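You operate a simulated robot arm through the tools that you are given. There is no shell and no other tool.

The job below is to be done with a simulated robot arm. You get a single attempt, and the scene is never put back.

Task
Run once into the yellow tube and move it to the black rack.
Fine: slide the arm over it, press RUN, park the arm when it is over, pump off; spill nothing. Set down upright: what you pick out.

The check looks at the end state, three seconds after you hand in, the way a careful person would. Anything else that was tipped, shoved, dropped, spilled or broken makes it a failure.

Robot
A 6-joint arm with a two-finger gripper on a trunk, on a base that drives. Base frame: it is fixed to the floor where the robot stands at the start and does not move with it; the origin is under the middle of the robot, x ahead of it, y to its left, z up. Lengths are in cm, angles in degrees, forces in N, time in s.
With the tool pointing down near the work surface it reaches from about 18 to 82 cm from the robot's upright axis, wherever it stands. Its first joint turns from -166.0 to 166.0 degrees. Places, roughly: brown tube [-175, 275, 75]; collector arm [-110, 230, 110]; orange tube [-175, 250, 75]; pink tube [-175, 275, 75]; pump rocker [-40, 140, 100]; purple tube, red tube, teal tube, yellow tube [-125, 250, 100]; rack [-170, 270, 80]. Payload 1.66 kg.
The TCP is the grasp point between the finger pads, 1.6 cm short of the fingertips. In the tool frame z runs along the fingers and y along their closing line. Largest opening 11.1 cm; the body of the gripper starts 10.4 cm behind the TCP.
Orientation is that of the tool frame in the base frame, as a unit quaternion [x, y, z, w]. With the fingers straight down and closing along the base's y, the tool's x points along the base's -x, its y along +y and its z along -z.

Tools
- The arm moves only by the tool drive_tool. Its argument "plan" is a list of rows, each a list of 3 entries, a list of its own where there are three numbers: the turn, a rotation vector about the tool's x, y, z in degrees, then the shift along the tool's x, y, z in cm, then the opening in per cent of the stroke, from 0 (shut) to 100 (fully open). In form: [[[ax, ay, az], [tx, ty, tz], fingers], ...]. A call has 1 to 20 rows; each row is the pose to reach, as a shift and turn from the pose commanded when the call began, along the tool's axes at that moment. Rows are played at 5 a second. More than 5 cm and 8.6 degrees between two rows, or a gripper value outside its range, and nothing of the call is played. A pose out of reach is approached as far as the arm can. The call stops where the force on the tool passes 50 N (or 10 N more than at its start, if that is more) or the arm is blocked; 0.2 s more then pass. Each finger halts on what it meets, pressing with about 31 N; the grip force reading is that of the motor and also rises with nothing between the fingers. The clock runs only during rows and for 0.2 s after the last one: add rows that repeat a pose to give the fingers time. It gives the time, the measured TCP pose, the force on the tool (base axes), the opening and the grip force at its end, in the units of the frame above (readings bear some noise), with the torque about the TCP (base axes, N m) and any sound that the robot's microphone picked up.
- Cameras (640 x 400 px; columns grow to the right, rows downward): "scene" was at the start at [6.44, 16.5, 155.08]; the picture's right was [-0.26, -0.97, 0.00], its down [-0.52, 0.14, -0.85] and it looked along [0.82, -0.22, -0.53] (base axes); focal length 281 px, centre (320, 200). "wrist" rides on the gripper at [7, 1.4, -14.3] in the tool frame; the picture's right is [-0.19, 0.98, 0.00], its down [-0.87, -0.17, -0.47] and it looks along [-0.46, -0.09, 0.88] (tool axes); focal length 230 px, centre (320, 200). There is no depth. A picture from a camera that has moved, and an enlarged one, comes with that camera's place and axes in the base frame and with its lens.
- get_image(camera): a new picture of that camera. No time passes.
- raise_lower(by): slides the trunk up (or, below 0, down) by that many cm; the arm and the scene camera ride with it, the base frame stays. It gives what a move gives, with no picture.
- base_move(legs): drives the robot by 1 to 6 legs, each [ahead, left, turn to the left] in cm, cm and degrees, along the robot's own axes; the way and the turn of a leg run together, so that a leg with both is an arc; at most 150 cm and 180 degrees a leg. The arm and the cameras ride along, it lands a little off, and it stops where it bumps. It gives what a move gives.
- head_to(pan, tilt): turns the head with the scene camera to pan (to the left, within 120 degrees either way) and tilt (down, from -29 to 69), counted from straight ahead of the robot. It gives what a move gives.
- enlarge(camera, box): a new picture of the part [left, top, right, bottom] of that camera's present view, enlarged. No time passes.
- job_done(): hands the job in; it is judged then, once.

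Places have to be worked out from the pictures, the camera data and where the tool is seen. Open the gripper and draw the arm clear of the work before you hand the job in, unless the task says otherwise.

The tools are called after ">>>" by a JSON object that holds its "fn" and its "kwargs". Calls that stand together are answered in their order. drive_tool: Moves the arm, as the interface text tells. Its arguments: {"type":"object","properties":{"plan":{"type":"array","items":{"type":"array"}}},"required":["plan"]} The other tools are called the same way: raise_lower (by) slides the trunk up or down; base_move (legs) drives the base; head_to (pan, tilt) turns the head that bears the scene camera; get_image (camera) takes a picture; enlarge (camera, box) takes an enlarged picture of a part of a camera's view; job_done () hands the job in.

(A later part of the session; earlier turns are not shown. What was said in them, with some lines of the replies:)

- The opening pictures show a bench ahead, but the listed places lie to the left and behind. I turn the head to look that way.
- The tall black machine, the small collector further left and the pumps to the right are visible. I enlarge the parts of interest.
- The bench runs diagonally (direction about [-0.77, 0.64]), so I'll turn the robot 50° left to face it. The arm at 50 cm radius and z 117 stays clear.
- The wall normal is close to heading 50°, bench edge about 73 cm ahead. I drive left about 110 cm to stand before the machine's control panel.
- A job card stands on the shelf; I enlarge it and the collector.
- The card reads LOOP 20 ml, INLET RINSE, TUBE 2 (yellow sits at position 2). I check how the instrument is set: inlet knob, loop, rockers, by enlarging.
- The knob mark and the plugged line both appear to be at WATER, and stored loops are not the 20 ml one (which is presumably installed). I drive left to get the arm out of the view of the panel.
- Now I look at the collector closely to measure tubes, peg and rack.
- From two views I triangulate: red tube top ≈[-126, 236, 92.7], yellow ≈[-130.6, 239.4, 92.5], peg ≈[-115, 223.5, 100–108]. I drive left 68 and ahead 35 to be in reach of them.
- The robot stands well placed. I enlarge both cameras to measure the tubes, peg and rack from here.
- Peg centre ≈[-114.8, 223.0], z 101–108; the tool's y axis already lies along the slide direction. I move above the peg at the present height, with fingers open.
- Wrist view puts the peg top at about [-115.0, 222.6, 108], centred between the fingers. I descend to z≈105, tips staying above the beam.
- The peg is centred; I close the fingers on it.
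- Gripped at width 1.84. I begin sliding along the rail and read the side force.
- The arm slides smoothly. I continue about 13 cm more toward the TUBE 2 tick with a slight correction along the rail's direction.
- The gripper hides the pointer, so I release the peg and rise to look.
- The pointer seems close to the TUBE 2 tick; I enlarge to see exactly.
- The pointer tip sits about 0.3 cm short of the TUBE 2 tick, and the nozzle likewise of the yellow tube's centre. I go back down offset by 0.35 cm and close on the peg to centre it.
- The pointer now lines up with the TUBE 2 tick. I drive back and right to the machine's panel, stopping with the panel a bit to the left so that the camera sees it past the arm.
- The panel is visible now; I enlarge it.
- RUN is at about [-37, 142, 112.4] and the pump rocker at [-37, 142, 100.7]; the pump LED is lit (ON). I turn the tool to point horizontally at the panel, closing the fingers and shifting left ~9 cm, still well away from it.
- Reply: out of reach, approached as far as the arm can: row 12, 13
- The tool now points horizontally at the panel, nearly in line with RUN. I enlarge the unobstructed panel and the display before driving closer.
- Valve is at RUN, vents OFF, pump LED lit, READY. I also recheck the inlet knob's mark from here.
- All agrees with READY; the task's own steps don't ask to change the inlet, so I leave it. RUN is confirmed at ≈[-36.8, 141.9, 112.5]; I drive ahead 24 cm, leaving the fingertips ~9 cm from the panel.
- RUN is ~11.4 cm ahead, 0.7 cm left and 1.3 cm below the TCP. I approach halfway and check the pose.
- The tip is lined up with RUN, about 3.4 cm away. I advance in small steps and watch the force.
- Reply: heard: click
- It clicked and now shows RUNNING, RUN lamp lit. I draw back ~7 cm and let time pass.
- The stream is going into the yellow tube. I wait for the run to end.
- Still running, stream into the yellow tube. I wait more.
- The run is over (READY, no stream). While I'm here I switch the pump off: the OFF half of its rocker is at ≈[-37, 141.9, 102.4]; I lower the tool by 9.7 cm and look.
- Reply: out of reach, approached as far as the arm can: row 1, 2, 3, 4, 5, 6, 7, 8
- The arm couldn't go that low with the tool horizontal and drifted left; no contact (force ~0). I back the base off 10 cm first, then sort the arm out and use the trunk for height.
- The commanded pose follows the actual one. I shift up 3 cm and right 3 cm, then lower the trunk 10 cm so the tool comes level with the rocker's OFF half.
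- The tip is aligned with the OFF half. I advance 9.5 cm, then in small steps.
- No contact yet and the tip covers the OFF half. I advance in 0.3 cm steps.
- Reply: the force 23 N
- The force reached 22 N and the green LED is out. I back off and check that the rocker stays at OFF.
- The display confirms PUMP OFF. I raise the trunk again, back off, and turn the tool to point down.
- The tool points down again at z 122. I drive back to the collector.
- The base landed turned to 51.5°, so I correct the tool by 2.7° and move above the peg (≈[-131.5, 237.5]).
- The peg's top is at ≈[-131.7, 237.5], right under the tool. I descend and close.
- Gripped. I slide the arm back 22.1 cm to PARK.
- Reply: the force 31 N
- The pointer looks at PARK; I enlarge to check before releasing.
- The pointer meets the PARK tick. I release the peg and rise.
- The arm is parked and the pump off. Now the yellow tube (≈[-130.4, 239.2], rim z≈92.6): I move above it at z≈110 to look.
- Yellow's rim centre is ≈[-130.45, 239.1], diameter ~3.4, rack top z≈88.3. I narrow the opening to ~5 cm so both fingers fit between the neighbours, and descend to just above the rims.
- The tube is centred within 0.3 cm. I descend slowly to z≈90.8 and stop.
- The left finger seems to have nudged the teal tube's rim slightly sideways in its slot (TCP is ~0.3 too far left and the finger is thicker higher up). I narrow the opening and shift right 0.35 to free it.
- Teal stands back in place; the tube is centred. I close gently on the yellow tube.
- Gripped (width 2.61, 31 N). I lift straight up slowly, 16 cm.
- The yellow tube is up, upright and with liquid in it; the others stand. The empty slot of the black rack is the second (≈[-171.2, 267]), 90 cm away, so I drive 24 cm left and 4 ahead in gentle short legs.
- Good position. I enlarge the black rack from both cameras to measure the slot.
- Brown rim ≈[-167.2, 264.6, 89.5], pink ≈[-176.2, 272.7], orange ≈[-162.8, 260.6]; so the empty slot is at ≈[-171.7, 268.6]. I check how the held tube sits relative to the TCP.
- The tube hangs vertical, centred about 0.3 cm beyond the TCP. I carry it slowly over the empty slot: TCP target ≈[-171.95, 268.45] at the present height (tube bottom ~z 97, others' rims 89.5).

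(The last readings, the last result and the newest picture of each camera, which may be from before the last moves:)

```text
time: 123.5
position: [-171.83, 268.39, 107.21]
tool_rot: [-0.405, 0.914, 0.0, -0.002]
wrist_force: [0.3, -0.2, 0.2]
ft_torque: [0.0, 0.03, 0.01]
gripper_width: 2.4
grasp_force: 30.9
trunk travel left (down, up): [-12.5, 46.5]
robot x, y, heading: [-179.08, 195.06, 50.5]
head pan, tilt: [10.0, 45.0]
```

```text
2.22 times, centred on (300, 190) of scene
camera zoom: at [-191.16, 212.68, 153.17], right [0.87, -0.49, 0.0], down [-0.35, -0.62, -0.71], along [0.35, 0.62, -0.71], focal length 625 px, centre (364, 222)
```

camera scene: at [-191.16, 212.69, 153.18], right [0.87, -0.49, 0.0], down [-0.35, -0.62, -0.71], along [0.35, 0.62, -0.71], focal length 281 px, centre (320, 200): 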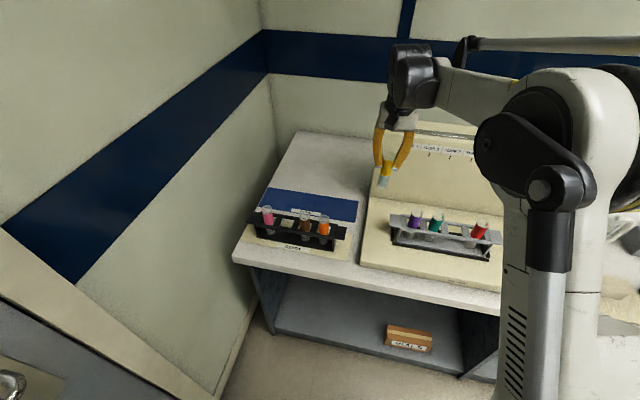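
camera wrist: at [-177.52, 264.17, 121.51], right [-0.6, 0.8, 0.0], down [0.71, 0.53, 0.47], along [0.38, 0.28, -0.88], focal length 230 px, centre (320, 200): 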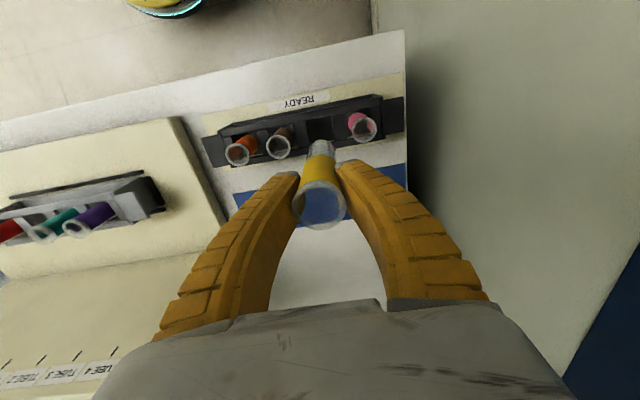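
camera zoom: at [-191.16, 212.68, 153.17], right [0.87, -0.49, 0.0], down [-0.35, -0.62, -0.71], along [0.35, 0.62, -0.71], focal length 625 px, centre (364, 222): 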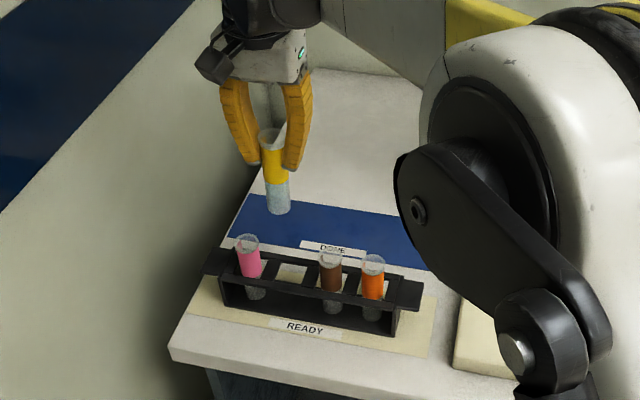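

Measured again from here, the slot centre is [-171.5, 268.6] and the tube axis ≈[-171.6, 268.6]. I lower to just above the rack top and check.

>>> {"fn": "drive_tool", "kwargs": {"plan": [[[0, 0, 0], [0, 0, 1], 15], [[0, 0, 0], [0, 0, 2.5], 15], [[0, 0, 0], [0, 0, 4], 15], [[0, 0, 0], [0, 0, 5.5], 15], [[0, 0, 0], [0, 0, 7], 15], [[0, 0, 0], [0, 0, 8.5], 15], [[0, 0, 0], [0, 0, 9.5], 15], [[0, 0, 0], [0, 0, 9.5], 15], [[0, 0, 0], [0, 0, 9.5], 15]]}}

>>> {"fn": "get_image", "kwargs": {"camera": "wrist"}}

>>> {"fn": "enlarge", "kwargs": {"camera": "wrist", "box": [220, 80, 420, 240]}}

>>> {"fn": "enlarge", "kwargs": {"camera": "scene", "box": [240, 150, 360, 260]}}

```text
time: 125.5
position: [-171.89, 268.31, 97.69]
tool_rot: [-0.405, 0.914, -0.001, -0.001]
wrist_force: [0.5, -0.8, -0.2]
ft_torque: [-0.02, 0.04, -0.01]
gripper_width: 2.37
grasp_force: 31.3
trunk travel left (down, up): [-12.5, 46.5]
robot x, y, heading: [-178.87, 195.35, 50.7]
head pan, tilt: [10.0, 45.0]
```

```text
taken
camera wrist: at [-177.59, 264.1, 111.93], right [-0.6, 0.8, 0.0], down [0.71, 0.53, 0.47], along [0.38, 0.28, -0.88], focal length 230 px, centre (320, 200)
```

wrist: 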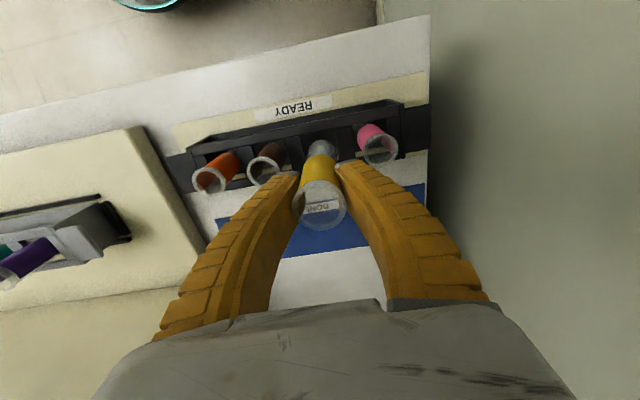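

```text
2.50 times, centred on (320, 160) of wrist
camera zoom: at [-177.59, 264.1, 111.93], right [-0.6, 0.8, 0.0], down [0.71, 0.53, 0.47], along [0.38, 0.28, -0.88], focal length 575 px, centre (320, 300)
```

zoom: 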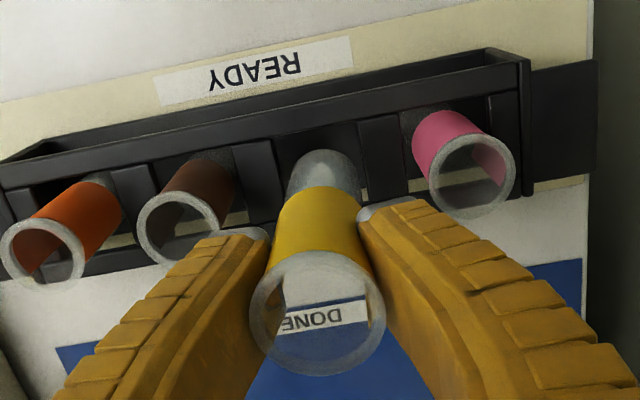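

```text
3.64 times, centred on (300, 205) of scene
camera zoom: at [-191.16, 212.68, 153.17], right [0.87, -0.49, 0.0], down [-0.35, -0.62, -0.71], along [0.35, 0.62, -0.71], focal length 1023 px, centre (393, 182)
```

zoom: 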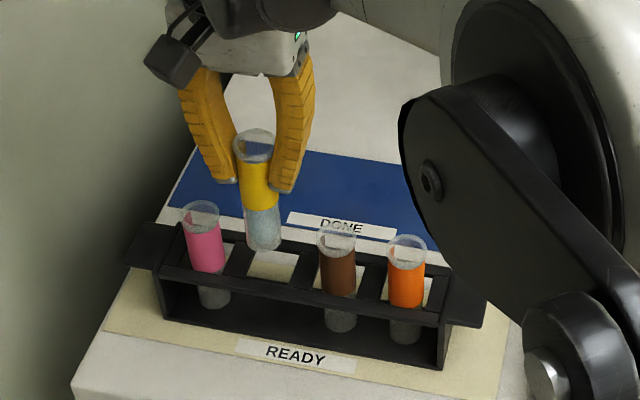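

The bottom is right over the slot, perhaps 0.15–0.2 cm left. I correct and enter the slot by 3 cm, then check the force.

>>> {"fn": "drive_tool", "kwargs": {"plan": [[[0, 0, 0], [0, -0.15, 0.5], 15], [[0, 0, 0], [0, -0.15, 1], 15], [[0, 0, 0], [0, -0.15, 1.5], 15], [[0, 0, 0], [0, -0.15, 2], 15], [[0, 0, 0], [0, -0.15, 2.5], 15], [[0, 0, 0], [0, -0.15, 3], 15], [[0, 0, 0], [0, -0.15, 3.5], 15]]}}

>>> {"fn": "enlarge", "kwargs": {"camera": "wrist", "box": [220, 80, 420, 240]}}

>>> {"fn": "enlarge", "kwargs": {"camera": "scene", "box": [240, 150, 360, 260]}}

```text
time: 127.1
position: [-171.95, 268.42, 94.3]
tool_rot: [-0.405, 0.914, -0.001, -0.001]
wrist_force: [0.5, 0.0, -0.5]
ft_torque: [0.0, -0.01, -0.01]
gripper_width: 2.34
grasp_force: 31.2
trunk travel left (down, up): [-12.5, 46.5]
robot x, y, heading: [-179.08, 195.13, 50.6]
head pan, tilt: [10.0, 45.0]
```

```text
2.50 times, centred on (320, 160) of wrist
camera zoom: at [-177.56, 264.11, 108.49], right [-0.6, 0.8, 0.0], down [0.71, 0.53, 0.47], along [0.38, 0.28, -0.88], focal length 575 px, centre (320, 300)
```

zoom: 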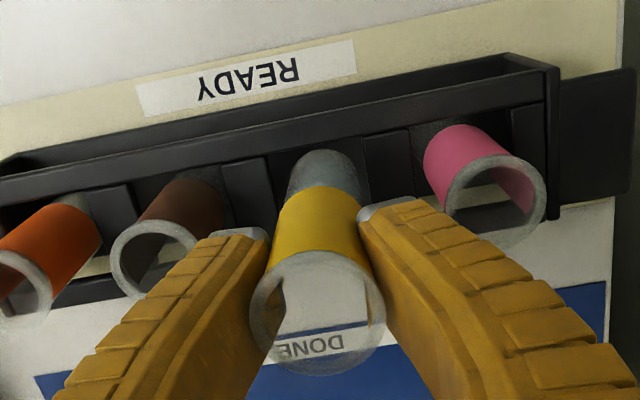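

```text
3.64 times, centred on (300, 205) of scene
camera zoom: at [-191.16, 212.69, 153.17], right [0.87, -0.49, 0.0], down [-0.35, -0.62, -0.71], along [0.35, 0.62, -0.71], focal length 1023 px, centre (393, 182)
```

zoom: 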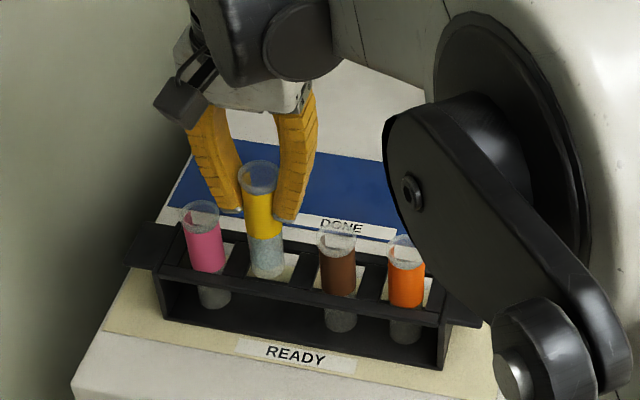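

It is entering freely with no force. I continue down to z≈90.

>>> {"fn": "drive_tool", "kwargs": {"plan": [[[0, 0, 0], [0, 0, 0.6], 15], [[0, 0, 0], [0, 0, 1.2], 15], [[0, 0, 0], [0, 0, 1.8], 15], [[0, 0, 0], [0, 0, 2.4], 15], [[0, 0, 0], [0, 0, 3], 15], [[0, 0, 0], [0, 0, 3.6], 15], [[0, 0, 0], [0, 0, 4.2], 15], [[0, 0, 0], [0, 0, 4.2], 15]]}}

>>> {"fn": "enlarge", "kwargs": {"camera": "wrist", "box": [220, 80, 420, 240]}}

>>> {"fn": "enlarge", "kwargs": {"camera": "scene", "box": [240, 150, 360, 260]}}

```text
time: 128.9
position: [-171.94, 268.24, 90.01]
tool_rot: [-0.404, 0.915, 0.0, -0.001]
wrist_force: [2.7, 3.4, 19.2]
ft_torque: [-0.07, 0.05, 0.04]
gripper_width: 3.24
grasp_force: 30.7
trunk travel left (down, up): [-12.5, 46.5]
robot x, y, heading: [-178.65, 195.38, 50.4]
head pan, tilt: [10.0, 45.0]
```

```text
2.50 times, centred on (320, 160) of wrist
camera zoom: at [-177.56, 263.96, 104.32], right [-0.6, 0.8, 0.0], down [0.71, 0.53, 0.47], along [0.38, 0.28, -0.88], focal length 575 px, centre (320, 300)
```

zoom: 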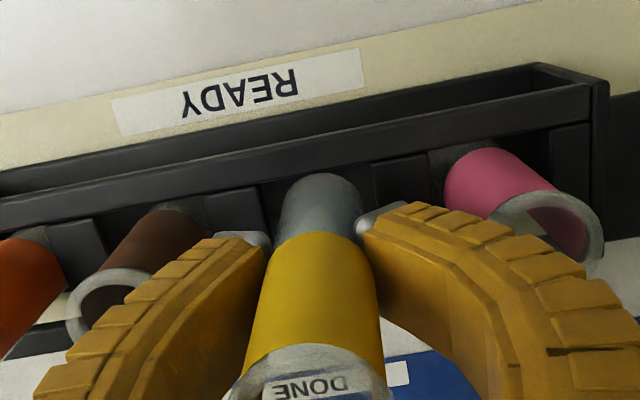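

```text
3.64 times, centred on (300, 205) of scene
camera zoom: at [-191.16, 212.52, 153.2], right [0.87, -0.49, 0.0], down [-0.35, -0.62, -0.71], along [0.35, 0.62, -0.71], focal length 1023 px, centre (393, 182)
```

zoom: 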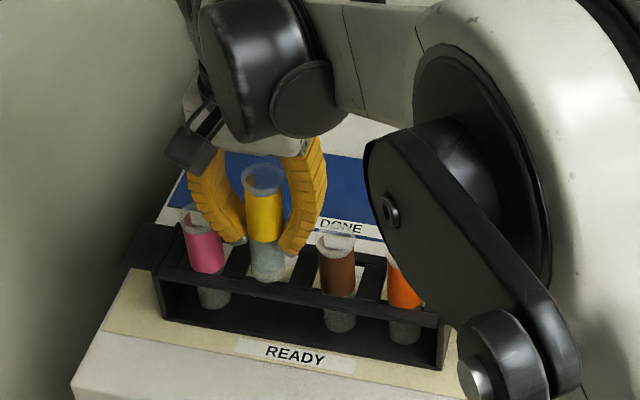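

The tube met resistance (19 N) and slid up in the fingers: its bottom is resting on an edge of the slot rather than going in. I raise 2.5 cm and re-measure.

>>> {"fn": "drive_tool", "kwargs": {"plan": [[[0, 0, 0], [0, 0, -0.6], 15], [[0, 0, 0], [0, 0, -1.2], 15], [[0, 0, 0], [0, 0, -1.8], 15], [[0, 0, 0], [0, 0, -2.5], 15], [[0, 0, 0], [0, 0, -2.5], 15]]}}

>>> {"fn": "get_image", "kwargs": {"camera": "wrist"}}

>>> {"fn": "enlarge", "kwargs": {"camera": "wrist", "box": [260, 90, 400, 200]}}

>>> {"fn": "enlarge", "kwargs": {"camera": "scene", "box": [250, 180, 330, 250]}}

```text
time: 130.1
position: [-171.94, 268.32, 92.34]
tool_rot: [-0.406, 0.914, -0.001, -0.002]
wrist_force: [-0.4, 0.1, -0.5]
ft_torque: [-0.03, 0.03, -0.03]
gripper_width: 2.75
grasp_force: 31.2
trunk travel left (down, up): [-12.5, 46.5]
robot x, y, heading: [-178.91, 194.95, 50.8]
head pan, tilt: [10.0, 45.0]
```

```text
taken
camera wrist: at [-177.59, 264.0, 106.73], right [-0.6, 0.8, 0.0], down [0.71, 0.53, 0.47], along [0.38, 0.28, -0.88], focal length 230 px, centre (320, 200)
```

wrist: 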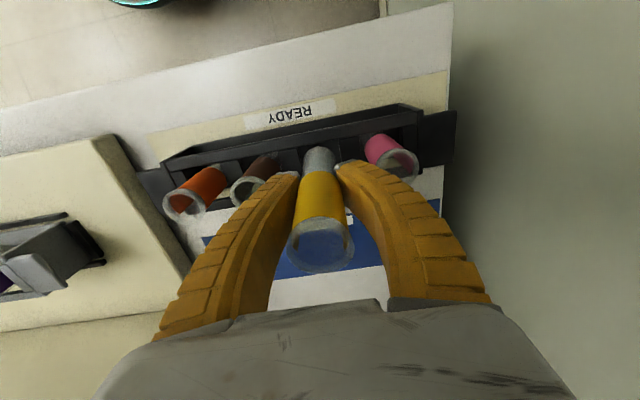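

```text
3.64 times, centred on (330, 145) of wrist
camera zoom: at [-177.59, 264.0, 106.73], right [-0.6, 0.8, 0.0], down [0.71, 0.53, 0.47], along [0.38, 0.28, -0.88], focal length 837 px, centre (284, 400)
```

zoom: 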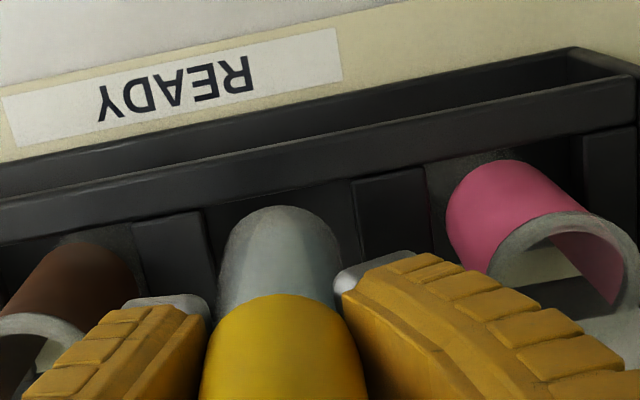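

```text
5.71 times, centred on (290, 215) of scene
camera zoom: at [-191.16, 212.68, 153.17], right [0.87, -0.49, 0.0], down [-0.35, -0.62, -0.71], along [0.35, 0.62, -0.71], focal length 1607 px, centre (491, 114)
```

zoom: 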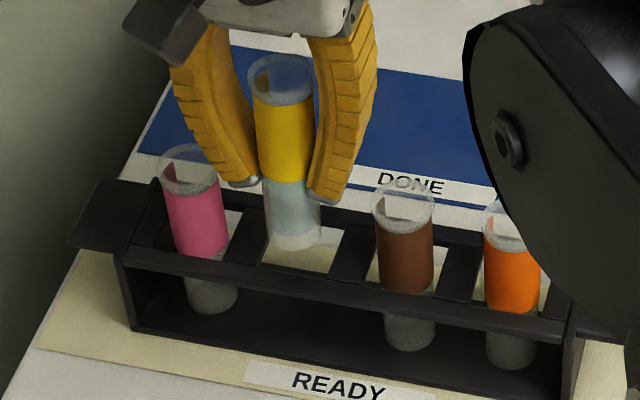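

Triangulated: rim ≈[-171.5, 268.6, 97.4], bottom ≈[-172.2, 267.9, 87.0] — the tube leans 5.4° with its bottom toward the robot, so it caught the front rail. I raise 1 cm, tilt the tool −5.4° about its y axis to set it upright, and shift 0.5 cm forward.

>>> {"fn": "drive_tool", "kwargs": {"plan": [[[0, 0, 0], [0, 0, -0.5], 15], [[0, 0, 0], [0, 0, -1], 15], [[0, -1.8, 0], [-0.2, 0, -1], 15], [[0, -3.6, 0], [-0.35, 0.05, -1], 15], [[0, -5.4, 0], [-0.48, 0.05, -1], 15], [[0, -5.4, 0], [-0.48, 0.05, -1], 15], [[0, -5.4, 0], [-0.48, 0.05, -1], 15]]}}

>>> {"fn": "get_image", "kwargs": {"camera": "wrist"}}

>>> {"fn": "enlarge", "kwargs": {"camera": "wrist", "box": [250, 90, 410, 290]}}

>>> {"fn": "enlarge", "kwargs": {"camera": "scene", "box": [250, 180, 330, 250]}}

```text
time: 131.7
position: [-171.5, 268.69, 93.53]
tool_rot: [-0.406, 0.913, 0.019, 0.042]
wrist_force: [0.5, -0.2, -0.3]
ft_torque: [-0.02, 0.04, -0.01]
gripper_width: 2.69
grasp_force: 31.1
trunk travel left (down, up): [-12.5, 46.5]
robot x, y, heading: [-179.13, 195.33, 50.8]
head pan, tilt: [10.0, 45.0]
```

```text
taken
camera wrist: at [-178.0, 263.43, 107.05], right [-0.6, 0.8, 0.02], down [0.67, 0.49, 0.55], along [0.43, 0.34, -0.84], focal length 230 px, centre (320, 200)
```

wrist: 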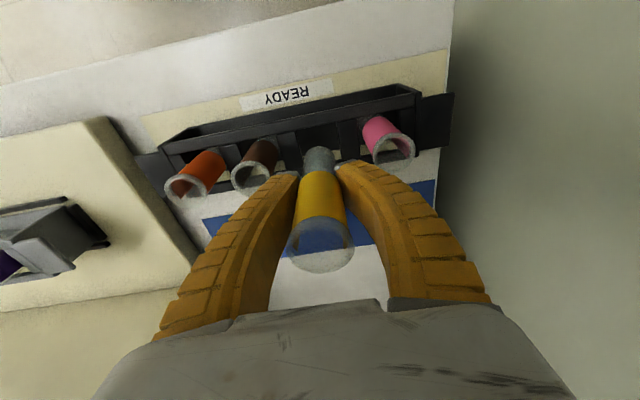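

```text
2.00 times, centred on (330, 190) of wrist
camera zoom: at [-178.0, 263.43, 107.05], right [-0.6, 0.8, 0.02], down [0.67, 0.49, 0.55], along [0.43, 0.34, -0.84], focal length 460 px, centre (300, 220)
```

zoom: 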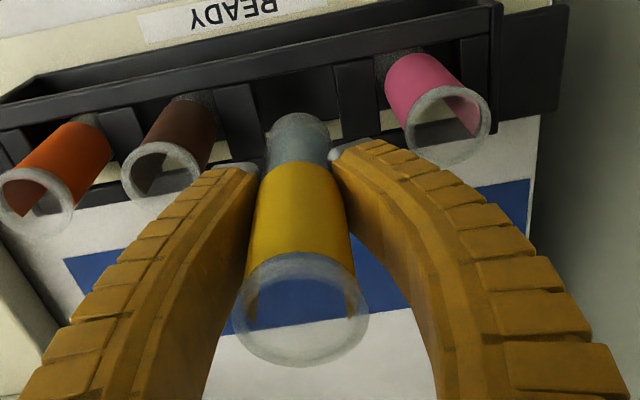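

```text
5.71 times, centred on (290, 215) of scene
camera zoom: at [-191.16, 212.69, 153.17], right [0.87, -0.49, 0.0], down [-0.35, -0.62, -0.71], along [0.35, 0.62, -0.71], focal length 1607 px, centre (491, 114)
```

zoom: 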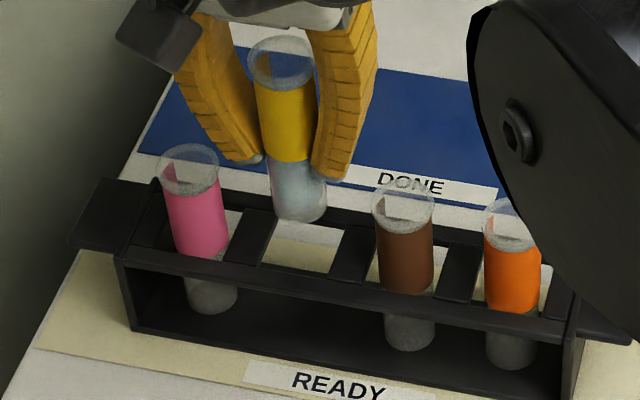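

Now the tube is nearly upright: rim ≈[-171.6, 268.4, 98.6], bottom ≈[-171.44, 268.6, 88.1], over the slot centre. I lower vertically 4.5 cm in small steps and check.

>>> {"fn": "drive_tool", "kwargs": {"plan": [[[0, 0, 0], [0.05, 0.1, 0.5], 15], [[0, 0, 0], [0.09, 0.1, 1], 15], [[0, 0, 0], [0.14, 0.1, 1.5], 15], [[0, 0, 0], [0.19, 0.1, 2], 15], [[0, 0, 0], [0.24, 0.1, 2.5], 15], [[0, 0, 0], [0.28, 0.1, 3], 15], [[0, 0, 0], [0.33, 0.1, 3.5], 15], [[0, 0, 0], [0.38, 0.1, 4], 15]]}}

>>> {"fn": "enlarge", "kwargs": {"camera": "wrist", "box": [250, 90, 410, 290]}}

>>> {"fn": "enlarge", "kwargs": {"camera": "scene", "box": [250, 180, 330, 250]}}

```text
time: 133.5
position: [-171.67, 268.9, 89.57]
tool_rot: [-0.404, 0.914, 0.018, 0.041]
wrist_force: [-0.2, 0.0, -0.8]
ft_torque: [0.0, -0.04, -0.06]
gripper_width: 2.63
grasp_force: 31.5
trunk travel left (down, up): [-12.5, 46.5]
robot x, y, heading: [-179.05, 195.85, 50.9]
head pan, tilt: [10.0, 45.0]
```

```text
2.00 times, centred on (330, 190) of wrist
camera zoom: at [-178.13, 263.59, 103.15], right [-0.6, 0.8, 0.02], down [0.67, 0.49, 0.55], along [0.43, 0.34, -0.84], focal length 460 px, centre (300, 220)
```

zoom: 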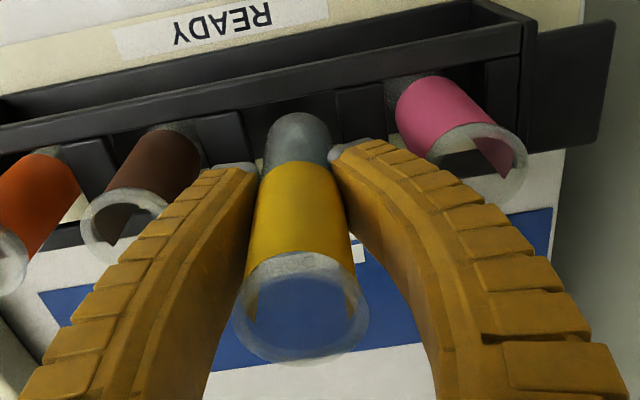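

```text
5.71 times, centred on (290, 215) of scene
camera zoom: at [-191.16, 212.69, 153.17], right [0.87, -0.49, 0.0], down [-0.35, -0.62, -0.71], along [0.35, 0.62, -0.71], focal length 1607 px, centre (491, 114)
```

zoom: 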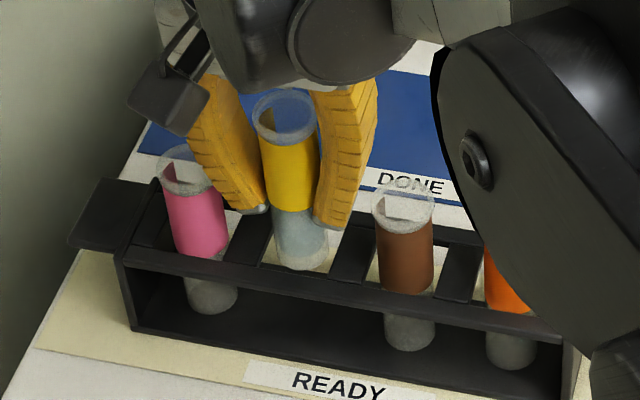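

No force, and the bottom is at the slot's mouth. I lower 2 cm more (fingertips then ~0.6 cm above the rack top) to see it enter.

>>> {"fn": "drive_tool", "kwargs": {"plan": [[[0, 0, 0], [0.03, 0, 0.3], 15], [[0, 0, 0], [0.06, 0, 0.6], 15], [[0, 0, 0], [0.09, 0, 0.9], 15], [[0, 0, 0], [0.12, 0, 1.2], 15], [[0, 0, 0], [0.15, 0, 1.5], 15]]}}

>>> {"fn": "enlarge", "kwargs": {"camera": "wrist", "box": [250, 90, 410, 290]}}

>>> {"fn": "enlarge", "kwargs": {"camera": "scene", "box": [250, 180, 330, 250]}}

```text
time: 134.7
position: [-171.65, 268.67, 88.04]
tool_rot: [-0.405, 0.913, 0.018, 0.042]
wrist_force: [0.0, 0.0, -0.5]
ft_torque: [0.02, -0.01, 0.01]
gripper_width: 2.64
grasp_force: 31.6
trunk travel left (down, up): [-12.5, 46.5]
robot x, y, heading: [-178.9, 195.3, 50.6]
head pan, tilt: [10.0, 45.0]
```

```text
2.00 times, centred on (330, 190) of wrist
camera zoom: at [-178.25, 263.44, 101.58], right [-0.6, 0.8, 0.02], down [0.67, 0.49, 0.55], along [0.43, 0.34, -0.84], focal length 460 px, centre (300, 220)
```

zoom: 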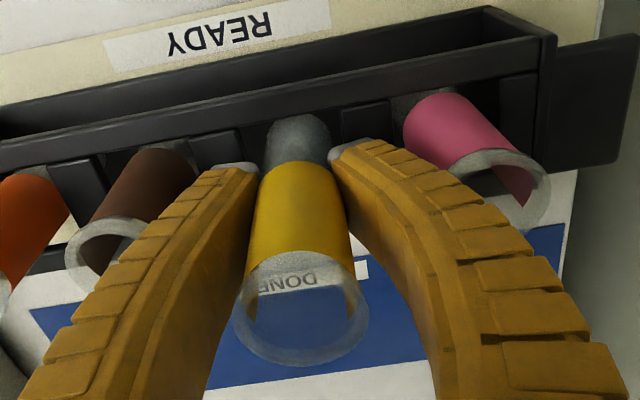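

```text
5.71 times, centred on (290, 215) of scene
camera zoom: at [-191.16, 212.69, 153.17], right [0.87, -0.49, 0.0], down [-0.35, -0.62, -0.71], along [0.35, 0.62, -0.71], focal length 1607 px, centre (491, 114)
```

zoom: 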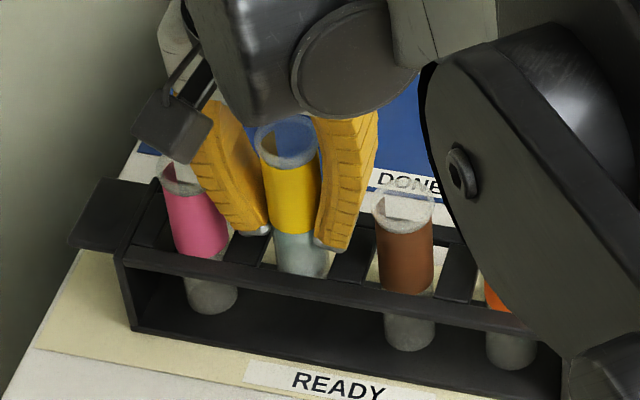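

The bottom has disappeared behind the front rail: it is in the slot, with no force. I lower a little more until the fingertips are just over the rack top.

>>> {"fn": "drive_tool", "kwargs": {"plan": [[[0, 0, 0], [0.02, 0, 0.2], 15], [[0, 0, 0], [0.04, 0, 0.4], 15], [[0, 0, 0], [0.06, 0, 0.6], 15], [[0, 0, 0], [0.06, 0, 0.6], 15]]}}

>>> {"fn": "enlarge", "kwargs": {"camera": "scene", "box": [260, 190, 320, 240]}}

>>> {"fn": "enlarge", "kwargs": {"camera": "wrist", "box": [270, 110, 390, 210]}}

```text
time: 135.7
position: [-171.76, 268.71, 87.26]
tool_rot: [-0.406, 0.913, 0.019, 0.042]
wrist_force: [0.4, -0.4, 0.3]
ft_torque: [0.0, -0.01, -0.01]
gripper_width: 2.6
grasp_force: 31.3
trunk travel left (down, up): [-12.5, 46.5]
robot x, y, heading: [-179.24, 195.41, 50.5]
head pan, tilt: [10.0, 45.0]
```

```text
8.00 times, centred on (290, 215) of scene
camera zoom: at [-191.16, 212.69, 153.17], right [0.87, -0.49, 0.0], down [-0.35, -0.62, -0.71], along [0.35, 0.62, -0.71], focal length 2250 px, centre (560, 80)
```

zoom: 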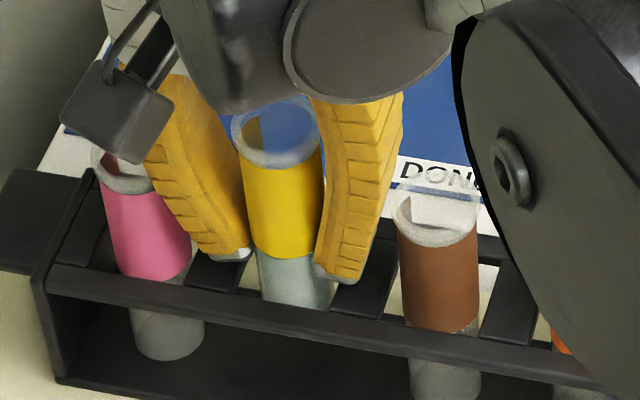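

```text
4.00 times, centred on (330, 160) of wrist
camera zoom: at [-178.19, 263.48, 100.86], right [-0.6, 0.8, 0.02], down [0.67, 0.49, 0.55], along [0.43, 0.34, -0.84], focal length 920 px, centre (280, 360)
```

zoom: 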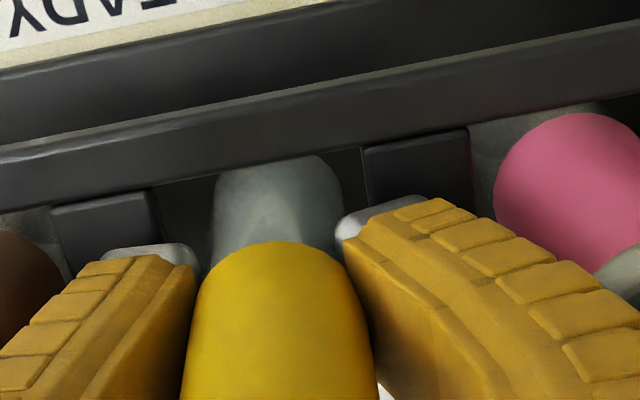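

The tube is ~3.5 cm into the slot and about 3 cm above its seat, with the fingertips almost on the rack. I open very gradually so it slides down guided by the slot.

>>> {"fn": "drive_tool", "kwargs": {"plan": [[[0, 0, 0], [0, 0, 0], 20], [[0, 0, 0], [0, 0, 0], 22], [[0, 0, 0], [0, 0, 0], 22.5], [[0, 0, 0], [0, 0, 0], 23], [[0, 0, 0], [0, 0, 0], 23.3], [[0, 0, 0], [0, 0, 0], 23.6], [[0, 0, 0], [0, 0, 0], 23.9]]}}

>>> {"fn": "enlarge", "kwargs": {"camera": "scene", "box": [260, 190, 320, 240]}}

```text
time: 137.3
position: [-171.63, 268.74, 87.33]
tool_rot: [-0.405, 0.913, 0.017, 0.041]
wrist_force: [0.6, -0.4, 0.0]
ft_torque: [0.01, -0.01, 0.02]
gripper_width: 2.89
grasp_force: 1.8
trunk travel left (down, up): [-12.5, 46.5]
robot x, y, heading: [-179.12, 195.07, 50.4]
head pan, tilt: [10.0, 45.0]
```

```text
8.00 times, centred on (290, 215) of scene
camera zoom: at [-191.16, 212.68, 153.17], right [0.87, -0.49, 0.0], down [-0.35, -0.62, -0.71], along [0.35, 0.62, -0.71], focal length 2250 px, centre (560, 80)
```

zoom: 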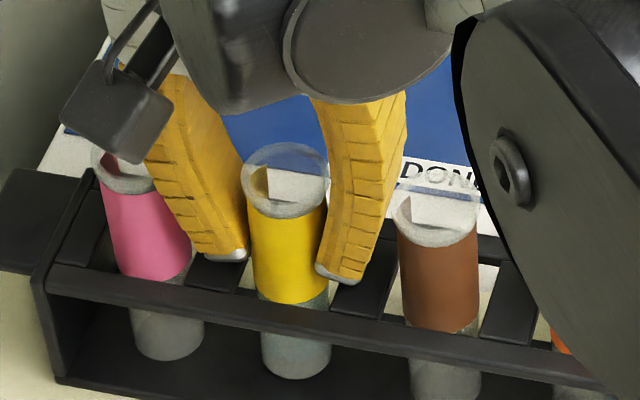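

The tube has slid down and is seated level with its neighbours, liquid in it. I open a little more and withdraw straight up.

>>> {"fn": "drive_tool", "kwargs": {"plan": [[[0, 0, 0], [0, 0, 0], 28], [[0, 0, 0], [0, 0, 0], 32], [[0, 0, 0], [0, 0, 0], 35], [[0, 0, 0], [0, 0, 0], 35]]}}

>>> {"fn": "enlarge", "kwargs": {"camera": "scene", "box": [260, 190, 320, 240]}}

>>> {"fn": "enlarge", "kwargs": {"camera": "wrist", "box": [240, 90, 420, 240]}}

```text
time: 138.3
position: [-171.72, 268.72, 87.31]
tool_rot: [-0.404, 0.913, 0.018, 0.042]
wrist_force: [-0.3, -0.3, -0.5]
ft_torque: [0.01, -0.01, 0.01]
gripper_width: 4.12
grasp_force: 1.4
trunk travel left (down, up): [-12.5, 46.5]
robot x, y, heading: [-178.62, 194.7, 50.8]
head pan, tilt: [10.0, 45.0]
```

```text
8.00 times, centred on (290, 215) of scene
camera zoom: at [-191.16, 212.68, 153.17], right [0.87, -0.49, 0.0], down [-0.35, -0.62, -0.71], along [0.35, 0.62, -0.71], focal length 2250 px, centre (560, 80)
```

zoom: 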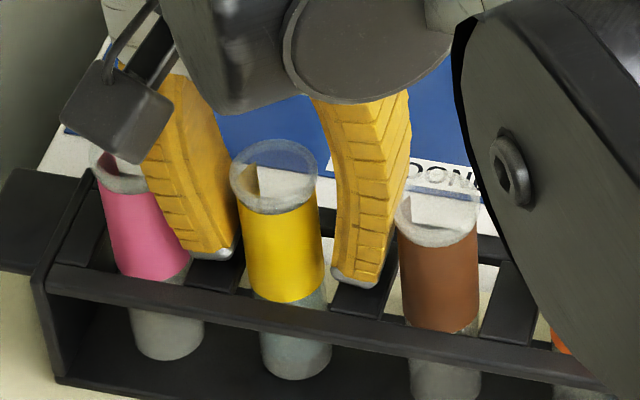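

```text
2.67 times, centred on (330, 165) of wrist
camera zoom: at [-178.19, 263.47, 100.87], right [-0.6, 0.8, 0.02], down [0.67, 0.49, 0.55], along [0.43, 0.34, -0.84], focal length 614 px, centre (293, 293)
```

zoom: 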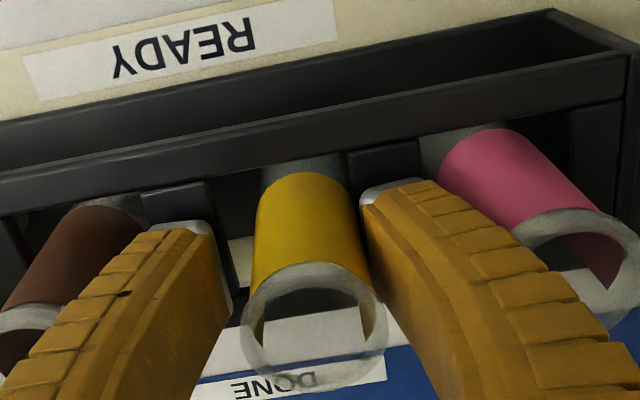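

The tube stands free but nearer the left finger. I shift 0.2 cm left and then rise straight up slowly.

>>> {"fn": "drive_tool", "kwargs": {"plan": [[[0, 0, 0], [0, 0.2, 0], 35], [[0, 0, 0], [-0.05, 0.2, -0.5], 35], [[0, 0, 0], [-0.09, 0.2, -1], 35], [[0, 0, 0], [-0.14, 0.2, -1.5], 35], [[0, 0, 0], [-0.19, 0.2, -2], 35], [[0, 0, 0], [-0.28, 0.2, -3], 35], [[0, 0, 0], [-0.38, 0.2, -4], 35], [[0, 0, 0], [-0.47, 0.2, -5], 35]]}}

>>> {"fn": "enlarge", "kwargs": {"camera": "scene", "box": [245, 170, 345, 250]}}

>>> {"fn": "get_image", "kwargs": {"camera": "wrist"}}

```text
time: 140.1
position: [-171.9, 268.86, 92.49]
tool_rot: [-0.405, 0.913, 0.018, 0.041]
wrist_force: [-0.6, 0.6, 0.1]
ft_torque: [-0.02, 0.01, 0.0]
gripper_width: 4.14
grasp_force: 1.6
trunk travel left (down, up): [-12.5, 46.5]
robot x, y, heading: [-178.97, 195.18, 50.7]
head pan, tilt: [10.0, 45.0]
```

```text
5.00 times, centred on (295, 210) of scene
camera zoom: at [-191.16, 212.67, 153.18], right [0.87, -0.49, 0.0], down [-0.35, -0.62, -0.71], along [0.35, 0.62, -0.71], focal length 1406 px, centre (445, 150)
```

zoom: 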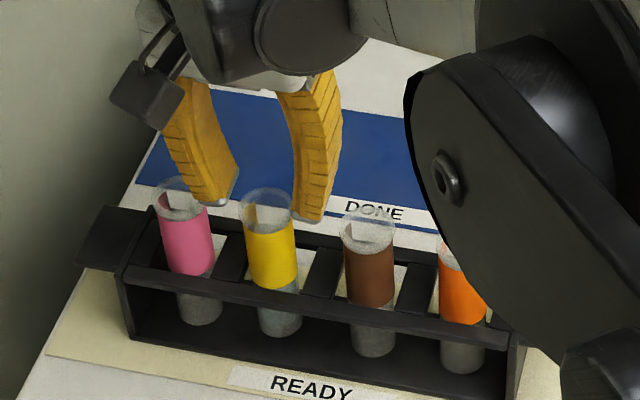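

```text
taken
camera wrist: at [-178.43, 263.66, 105.98], right [-0.6, 0.8, 0.02], down [0.67, 0.49, 0.55], along [0.43, 0.34, -0.84], focal length 230 px, centre (320, 200)
```

wrist: 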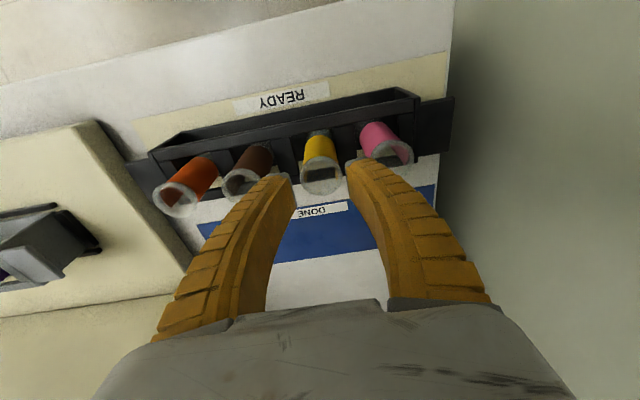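

The tube stays in the slot with the others. I rise well clear, straighten the tool, and open the gripper.

>>> {"fn": "drive_tool", "kwargs": {"plan": [[[0, 0, 0], [-0.2, 0, -2], 35], [[0, 0, 0], [-0.4, 0, -4], 35], [[0, 0, 0], [-0.6, 0, -7], 35], [[0, 0, 0], [-0.9, 0, -10], 40], [[0, 1.8, 0], [-1.2, 0, -13], 60], [[0, 3.6, 0], [-1.5, 0, -16], 80], [[0, 5.4, 0], [-1.7, 0, -19], 100], [[0, 5.4, 0], [1, 0, -20], 100], [[0, 5.4, 0], [5, 0, -21], 100], [[0, 5.4, 0], [9, 0, -22], 100], [[0, 5.4, 0], [9, 0, -22], 100]]}}

>>> {"fn": "get_image", "kwargs": {"camera": "scene"}}

>>> {"fn": "enlarge", "kwargs": {"camera": "scene", "box": [230, 180, 370, 280]}}

>>> {"fn": "enlarge", "kwargs": {"camera": "scene", "box": [350, 120, 520, 290]}}

>>> {"fn": "get_image", "kwargs": {"camera": "wrist"}}

```text
time: 142.5
position: [-179.24, 260.82, 113.34]
tool_rot: [-0.404, 0.915, -0.001, -0.002]
wrist_force: [0.1, 0.0, -0.5]
ft_torque: [0.01, -0.01, -0.04]
gripper_width: 11.07
grasp_force: 0.0
trunk travel left (down, up): [-12.5, 46.5]
robot x, y, heading: [-179.14, 195.27, 50.9]
head pan, tilt: [10.0, 45.0]
```

```text
taken
camera scene: at [-191.17, 212.69, 153.17], right [0.87, -0.49, 0.0], down [-0.35, -0.62, -0.71], along [0.35, 0.62, -0.71], focal length 281 px, centre (320, 200)
```

scene: 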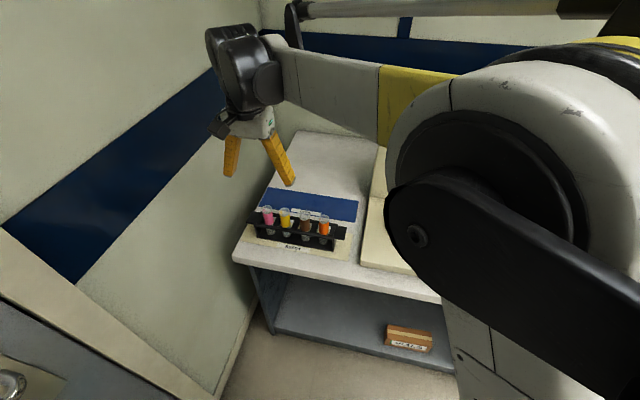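

```text
4.00 times, centred on (300, 230) of scene
camera zoom: at [-191.17, 212.69, 153.17], right [0.87, -0.49, 0.0], down [-0.35, -0.62, -0.71], along [0.35, 0.62, -0.71], focal length 1125 px, centre (400, 80)
```

zoom: 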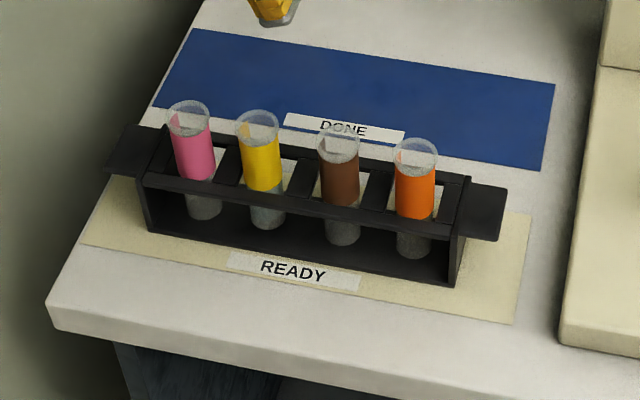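

```text
2.35 times, centred on (435, 205) of scene
camera zoom: at [-191.17, 212.69, 153.17], right [0.87, -0.49, 0.0], down [-0.35, -0.62, -0.71], along [0.35, 0.62, -0.71], focal length 662 px, centre (49, 188)
```

zoom: 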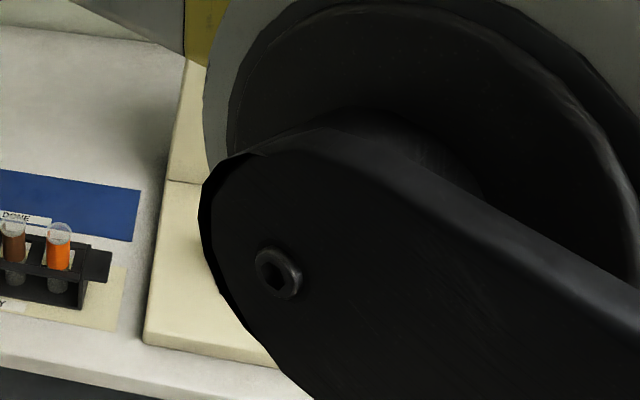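

```text
taken
camera wrist: at [-184.87, 256.56, 127.7], right [-0.6, 0.8, 0.0], down [0.71, 0.53, 0.47], along [0.38, 0.28, -0.88], focal length 230 px, centre (320, 200)
```

wrist: 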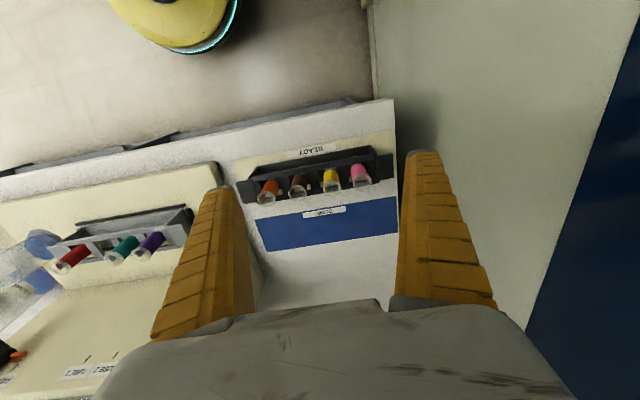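

The yellow tube stands upright in the black rack beside the others. I back the robot off to draw the arm clear and look over everything once more.

>>> {"fn": "base_move", "kwargs": {"legs": [[-35, 0, 0]]}}

>>> {"fn": "head_to", "kwargs": {"pan": -15, "tilt": 30}}

>>> {"fn": "get_image", "kwargs": {"camera": "scene"}}

>>> {"fn": "head_to", "kwargs": {"pan": 5, "tilt": 30}}

>>> {"fn": "get_image", "kwargs": {"camera": "scene"}}

```text
time: 144.8
position: [-200.83, 234.02, 113.41]
tool_rot: [-0.401, 0.916, 0.0, -0.001]
wrist_force: [-0.6, -0.2, 0.0]
ft_torque: [0.05, -0.02, 0.0]
gripper_width: 11.1
grasp_force: 0.1
trunk travel left (down, up): [-12.5, 46.5]
robot x, y, heading: [-201.61, 168.21, 49.9]
head pan, tilt: [10.0, 45.0]
```

```text
time: 145.7
position: [-200.92, 234.02, 113.42]
tool_rot: [-0.402, 0.916, -0.001, -0.002]
wrist_force: [0.6, -0.2, 0.0]
ft_torque: [0.02, 0.02, 0.02]
gripper_width: 11.09
grasp_force: 0.0
trunk travel left (down, up): [-12.5, 46.5]
robot x, y, heading: [-201.46, 168.44, 50.1]
head pan, tilt: [-15.0, 30.0]
```

```text
taken
camera scene: at [-209.94, 184.09, 155.43], right [0.58, -0.82, 0.0], down [-0.41, -0.29, -0.87], along [0.71, 0.5, -0.5], focal length 281 px, centre (320, 200)
```

scene: 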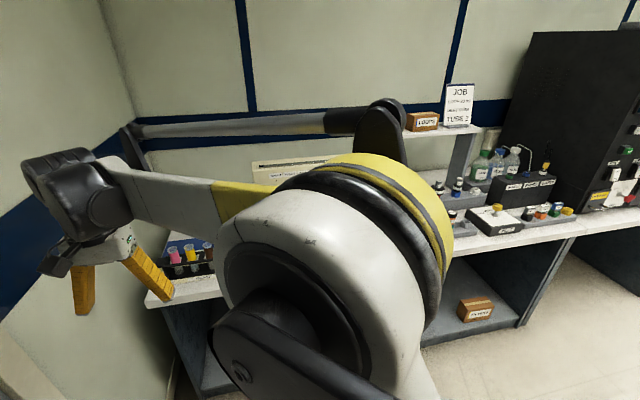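

```text
time: 146.5
position: [-200.88, 234.0, 113.46]
tool_rot: [-0.402, 0.916, 0.0, -0.001]
wrist_force: [0.2, -0.5, -0.1]
ft_torque: [-0.02, -0.01, 0.01]
gripper_width: 11.08
grasp_force: 0.1
trunk travel left (down, up): [-12.5, 46.5]
robot x, y, heading: [-201.31, 167.88, 50.2]
head pan, tilt: [5.0, 30.0]
```

```text
taken
camera scene: at [-212.15, 186.3, 155.44], right [0.82, -0.57, 0.0], down [-0.29, -0.41, -0.87], along [0.5, 0.71, -0.5], focal length 281 px, centre (320, 200)
```

scene: 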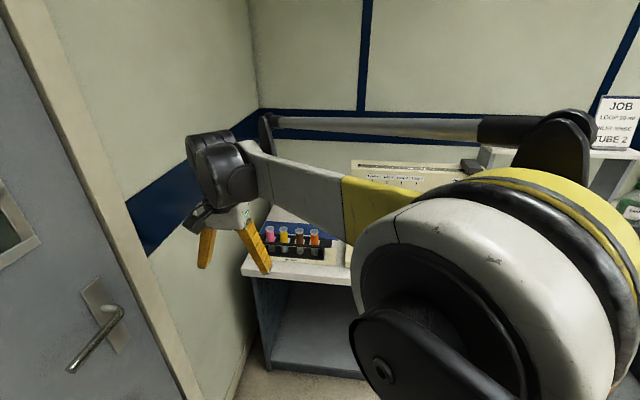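

The arm blocks the collector from view; I drive right along the known free lane and look back.

>>> {"fn": "base_move", "kwargs": {"legs": [[0, -90, 0]]}}

>>> {"fn": "head_to", "kwargs": {"pan": 35, "tilt": 25}}

>>> {"fn": "get_image", "kwargs": {"camera": "scene"}}

>>> {"fn": "head_to", "kwargs": {"pan": -35, "tilt": 20}}

>>> {"fn": "get_image", "kwargs": {"camera": "scene"}}

```text
time: 151.2
position: [-133.01, 177.2, 113.48]
tool_rot: [-0.407, 0.913, 0.0, -0.001]
wrist_force: [-0.3, 0.0, -0.1]
ft_torque: [0.03, 0.01, 0.03]
gripper_width: 11.1
grasp_force: 0.0
trunk travel left (down, up): [-12.5, 46.5]
robot x, y, heading: [-132.7, 111.39, 50.6]
head pan, tilt: [5.0, 30.0]
```

```text
time: 152.1
position: [-132.97, 177.21, 113.4]
tool_rot: [-0.406, 0.914, -0.001, -0.002]
wrist_force: [0.4, 0.0, 0.5]
ft_torque: [0.0, 0.01, 0.01]
gripper_width: 11.08
grasp_force: 0.0
trunk travel left (down, up): [-12.5, 46.5]
robot x, y, heading: [-132.91, 111.65, 50.5]
head pan, tilt: [35.0, 25.0]
```

```text
taken
camera scene: at [-148.16, 131.1, 156.23], right [1.0, -0.08, 0.0], down [-0.03, -0.42, -0.91], along [0.07, 0.9, -0.42], focal length 281 px, centre (320, 200)
```

scene: 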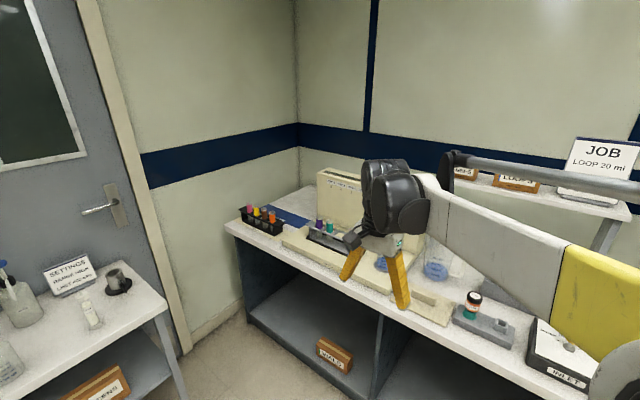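

```text
time: 153.6
position: [-132.99, 177.0, 113.45]
tool_rot: [-0.406, 0.914, 0.0, -0.002]
wrist_force: [0.1, 0.2, -0.4]
ft_torque: [0.02, -0.04, 0.0]
gripper_width: 11.11
grasp_force: 0.0
trunk travel left (down, up): [-12.5, 46.5]
robot x, y, heading: [-132.57, 111.54, 50.8]
head pan, tilt: [-35.0, 20.0]
```

```text
taken
camera scene: at [-139.91, 124.43, 157.04], right [0.27, -0.96, 0.0], down [-0.33, -0.09, -0.94], along [0.9, 0.25, -0.34], focal length 281 px, centre (320, 200)
```

scene: 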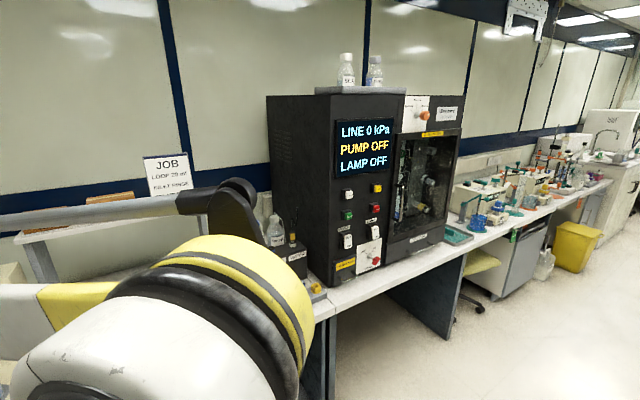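

The display still reads PUMP OFF. One more look at the collector from further right.

>>> {"fn": "base_move", "kwargs": {"legs": [[0, -45, 0]]}}

>>> {"fn": "head_to", "kwargs": {"pan": 45, "tilt": 25}}

>>> {"fn": "get_image", "kwargs": {"camera": "scene"}}

>>> {"fn": "enlarge", "kwargs": {"camera": "scene", "box": [230, 130, 400, 240]}}

```text
time: 156.3
position: [-98.39, 148.62, 113.46]
tool_rot: [-0.409, 0.912, 0.0, -0.002]
wrist_force: [-0.7, -0.1, 0.7]
ft_torque: [0.02, 0.02, 0.0]
gripper_width: 11.1
grasp_force: 0.1
trunk travel left (down, up): [-12.5, 46.5]
robot x, y, heading: [-97.48, 83.27, 51.3]
head pan, tilt: [-35.0, 20.0]
```

```text
time: 157.8
position: [-98.37, 148.73, 113.3]
tool_rot: [-0.411, 0.912, -0.001, -0.001]
wrist_force: [-0.2, -0.7, -0.9]
ft_torque: [-0.01, 0.03, 0.01]
gripper_width: 11.09
grasp_force: 0.1
trunk travel left (down, up): [-12.5, 46.5]
robot x, y, heading: [-97.6, 82.99, 51.2]
head pan, tilt: [45.0, 25.0]
```

```text
taken
camera scene: at [-114.81, 102.38, 156.23], right [0.99, 0.11, 0.0], down [0.04, -0.42, -0.91], along [-0.1, 0.9, -0.42], focal length 281 px, centre (320, 200)
```

scene: 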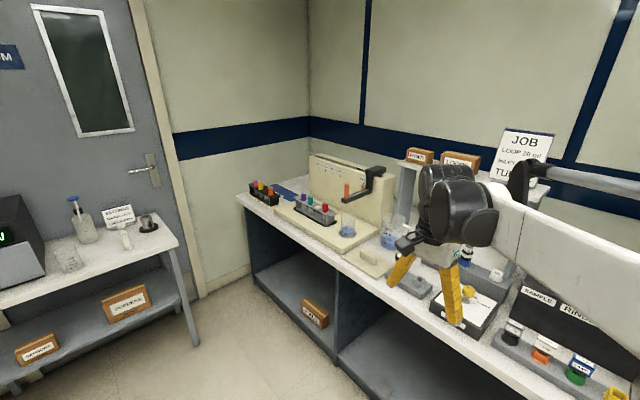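

```text
3.64 times, centred on (315, 185) of scene
camera zoom: at [-114.81, 102.38, 156.23], right [0.99, 0.11, 0.0], down [0.04, -0.42, -0.91], along [-0.1, 0.9, -0.42], focal length 1023 px, centre (338, 254)
```

zoom: 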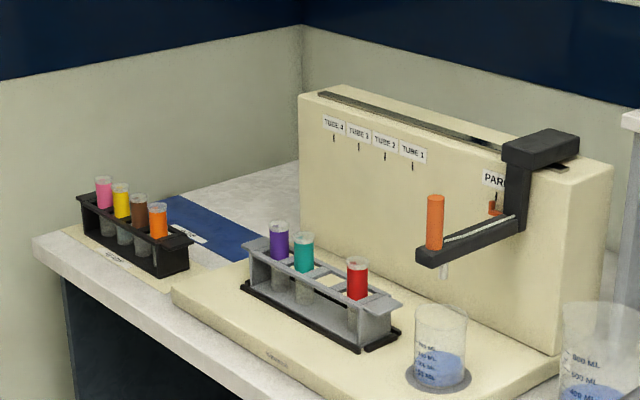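

All is in order. The yellow tube with its run is upright in the black rack, the collector arm is at PARK, the pump is off, and the other tubes, beaker and jug stand where they were. The gripper is open and clear of the bench, so I hand the job in.

>>> {"fn": "job_done", "kwargs": {}}

```text
The job is handed in.
```

The run went into the yellow tube, and the tube now stands upright in the black rack, in the second slot between pink and brown. The collector arm is back at PARK, and the display read PUMP OFF when I last checked it, shortly before hand-in. The last pictures show no spill and the other tubes, the beaker and the jug standing as before.

- **Inlet not changed:** the job card on the shelf says INLET RINSE, but the inlet knob and the plugged line were both at WATER. Your instructions did not mention the card or the inlet, so I ran it as it was. The loop was the 20 ml one on the card, and the yellow tube sat at TUBE 2.
- **Pump off before parking:** I switched the pump off once the run was over, while the robot was still at the panel, and then parked the arm.
- **A short drop into the slot:** on the first try the tube caught the rack's front rail and slid up in the fingers. On the second try I lowered it about 3.5 cm into the slot and let it fall the last 3 cm or so to its seat.
- **Neighbouring tubes touched:** while lining up on the yellow tube, a finger nudged the teal tube sideways in its slot, and the other finger may have brushed the red one. Both stood straight again once I narrowed the grip.
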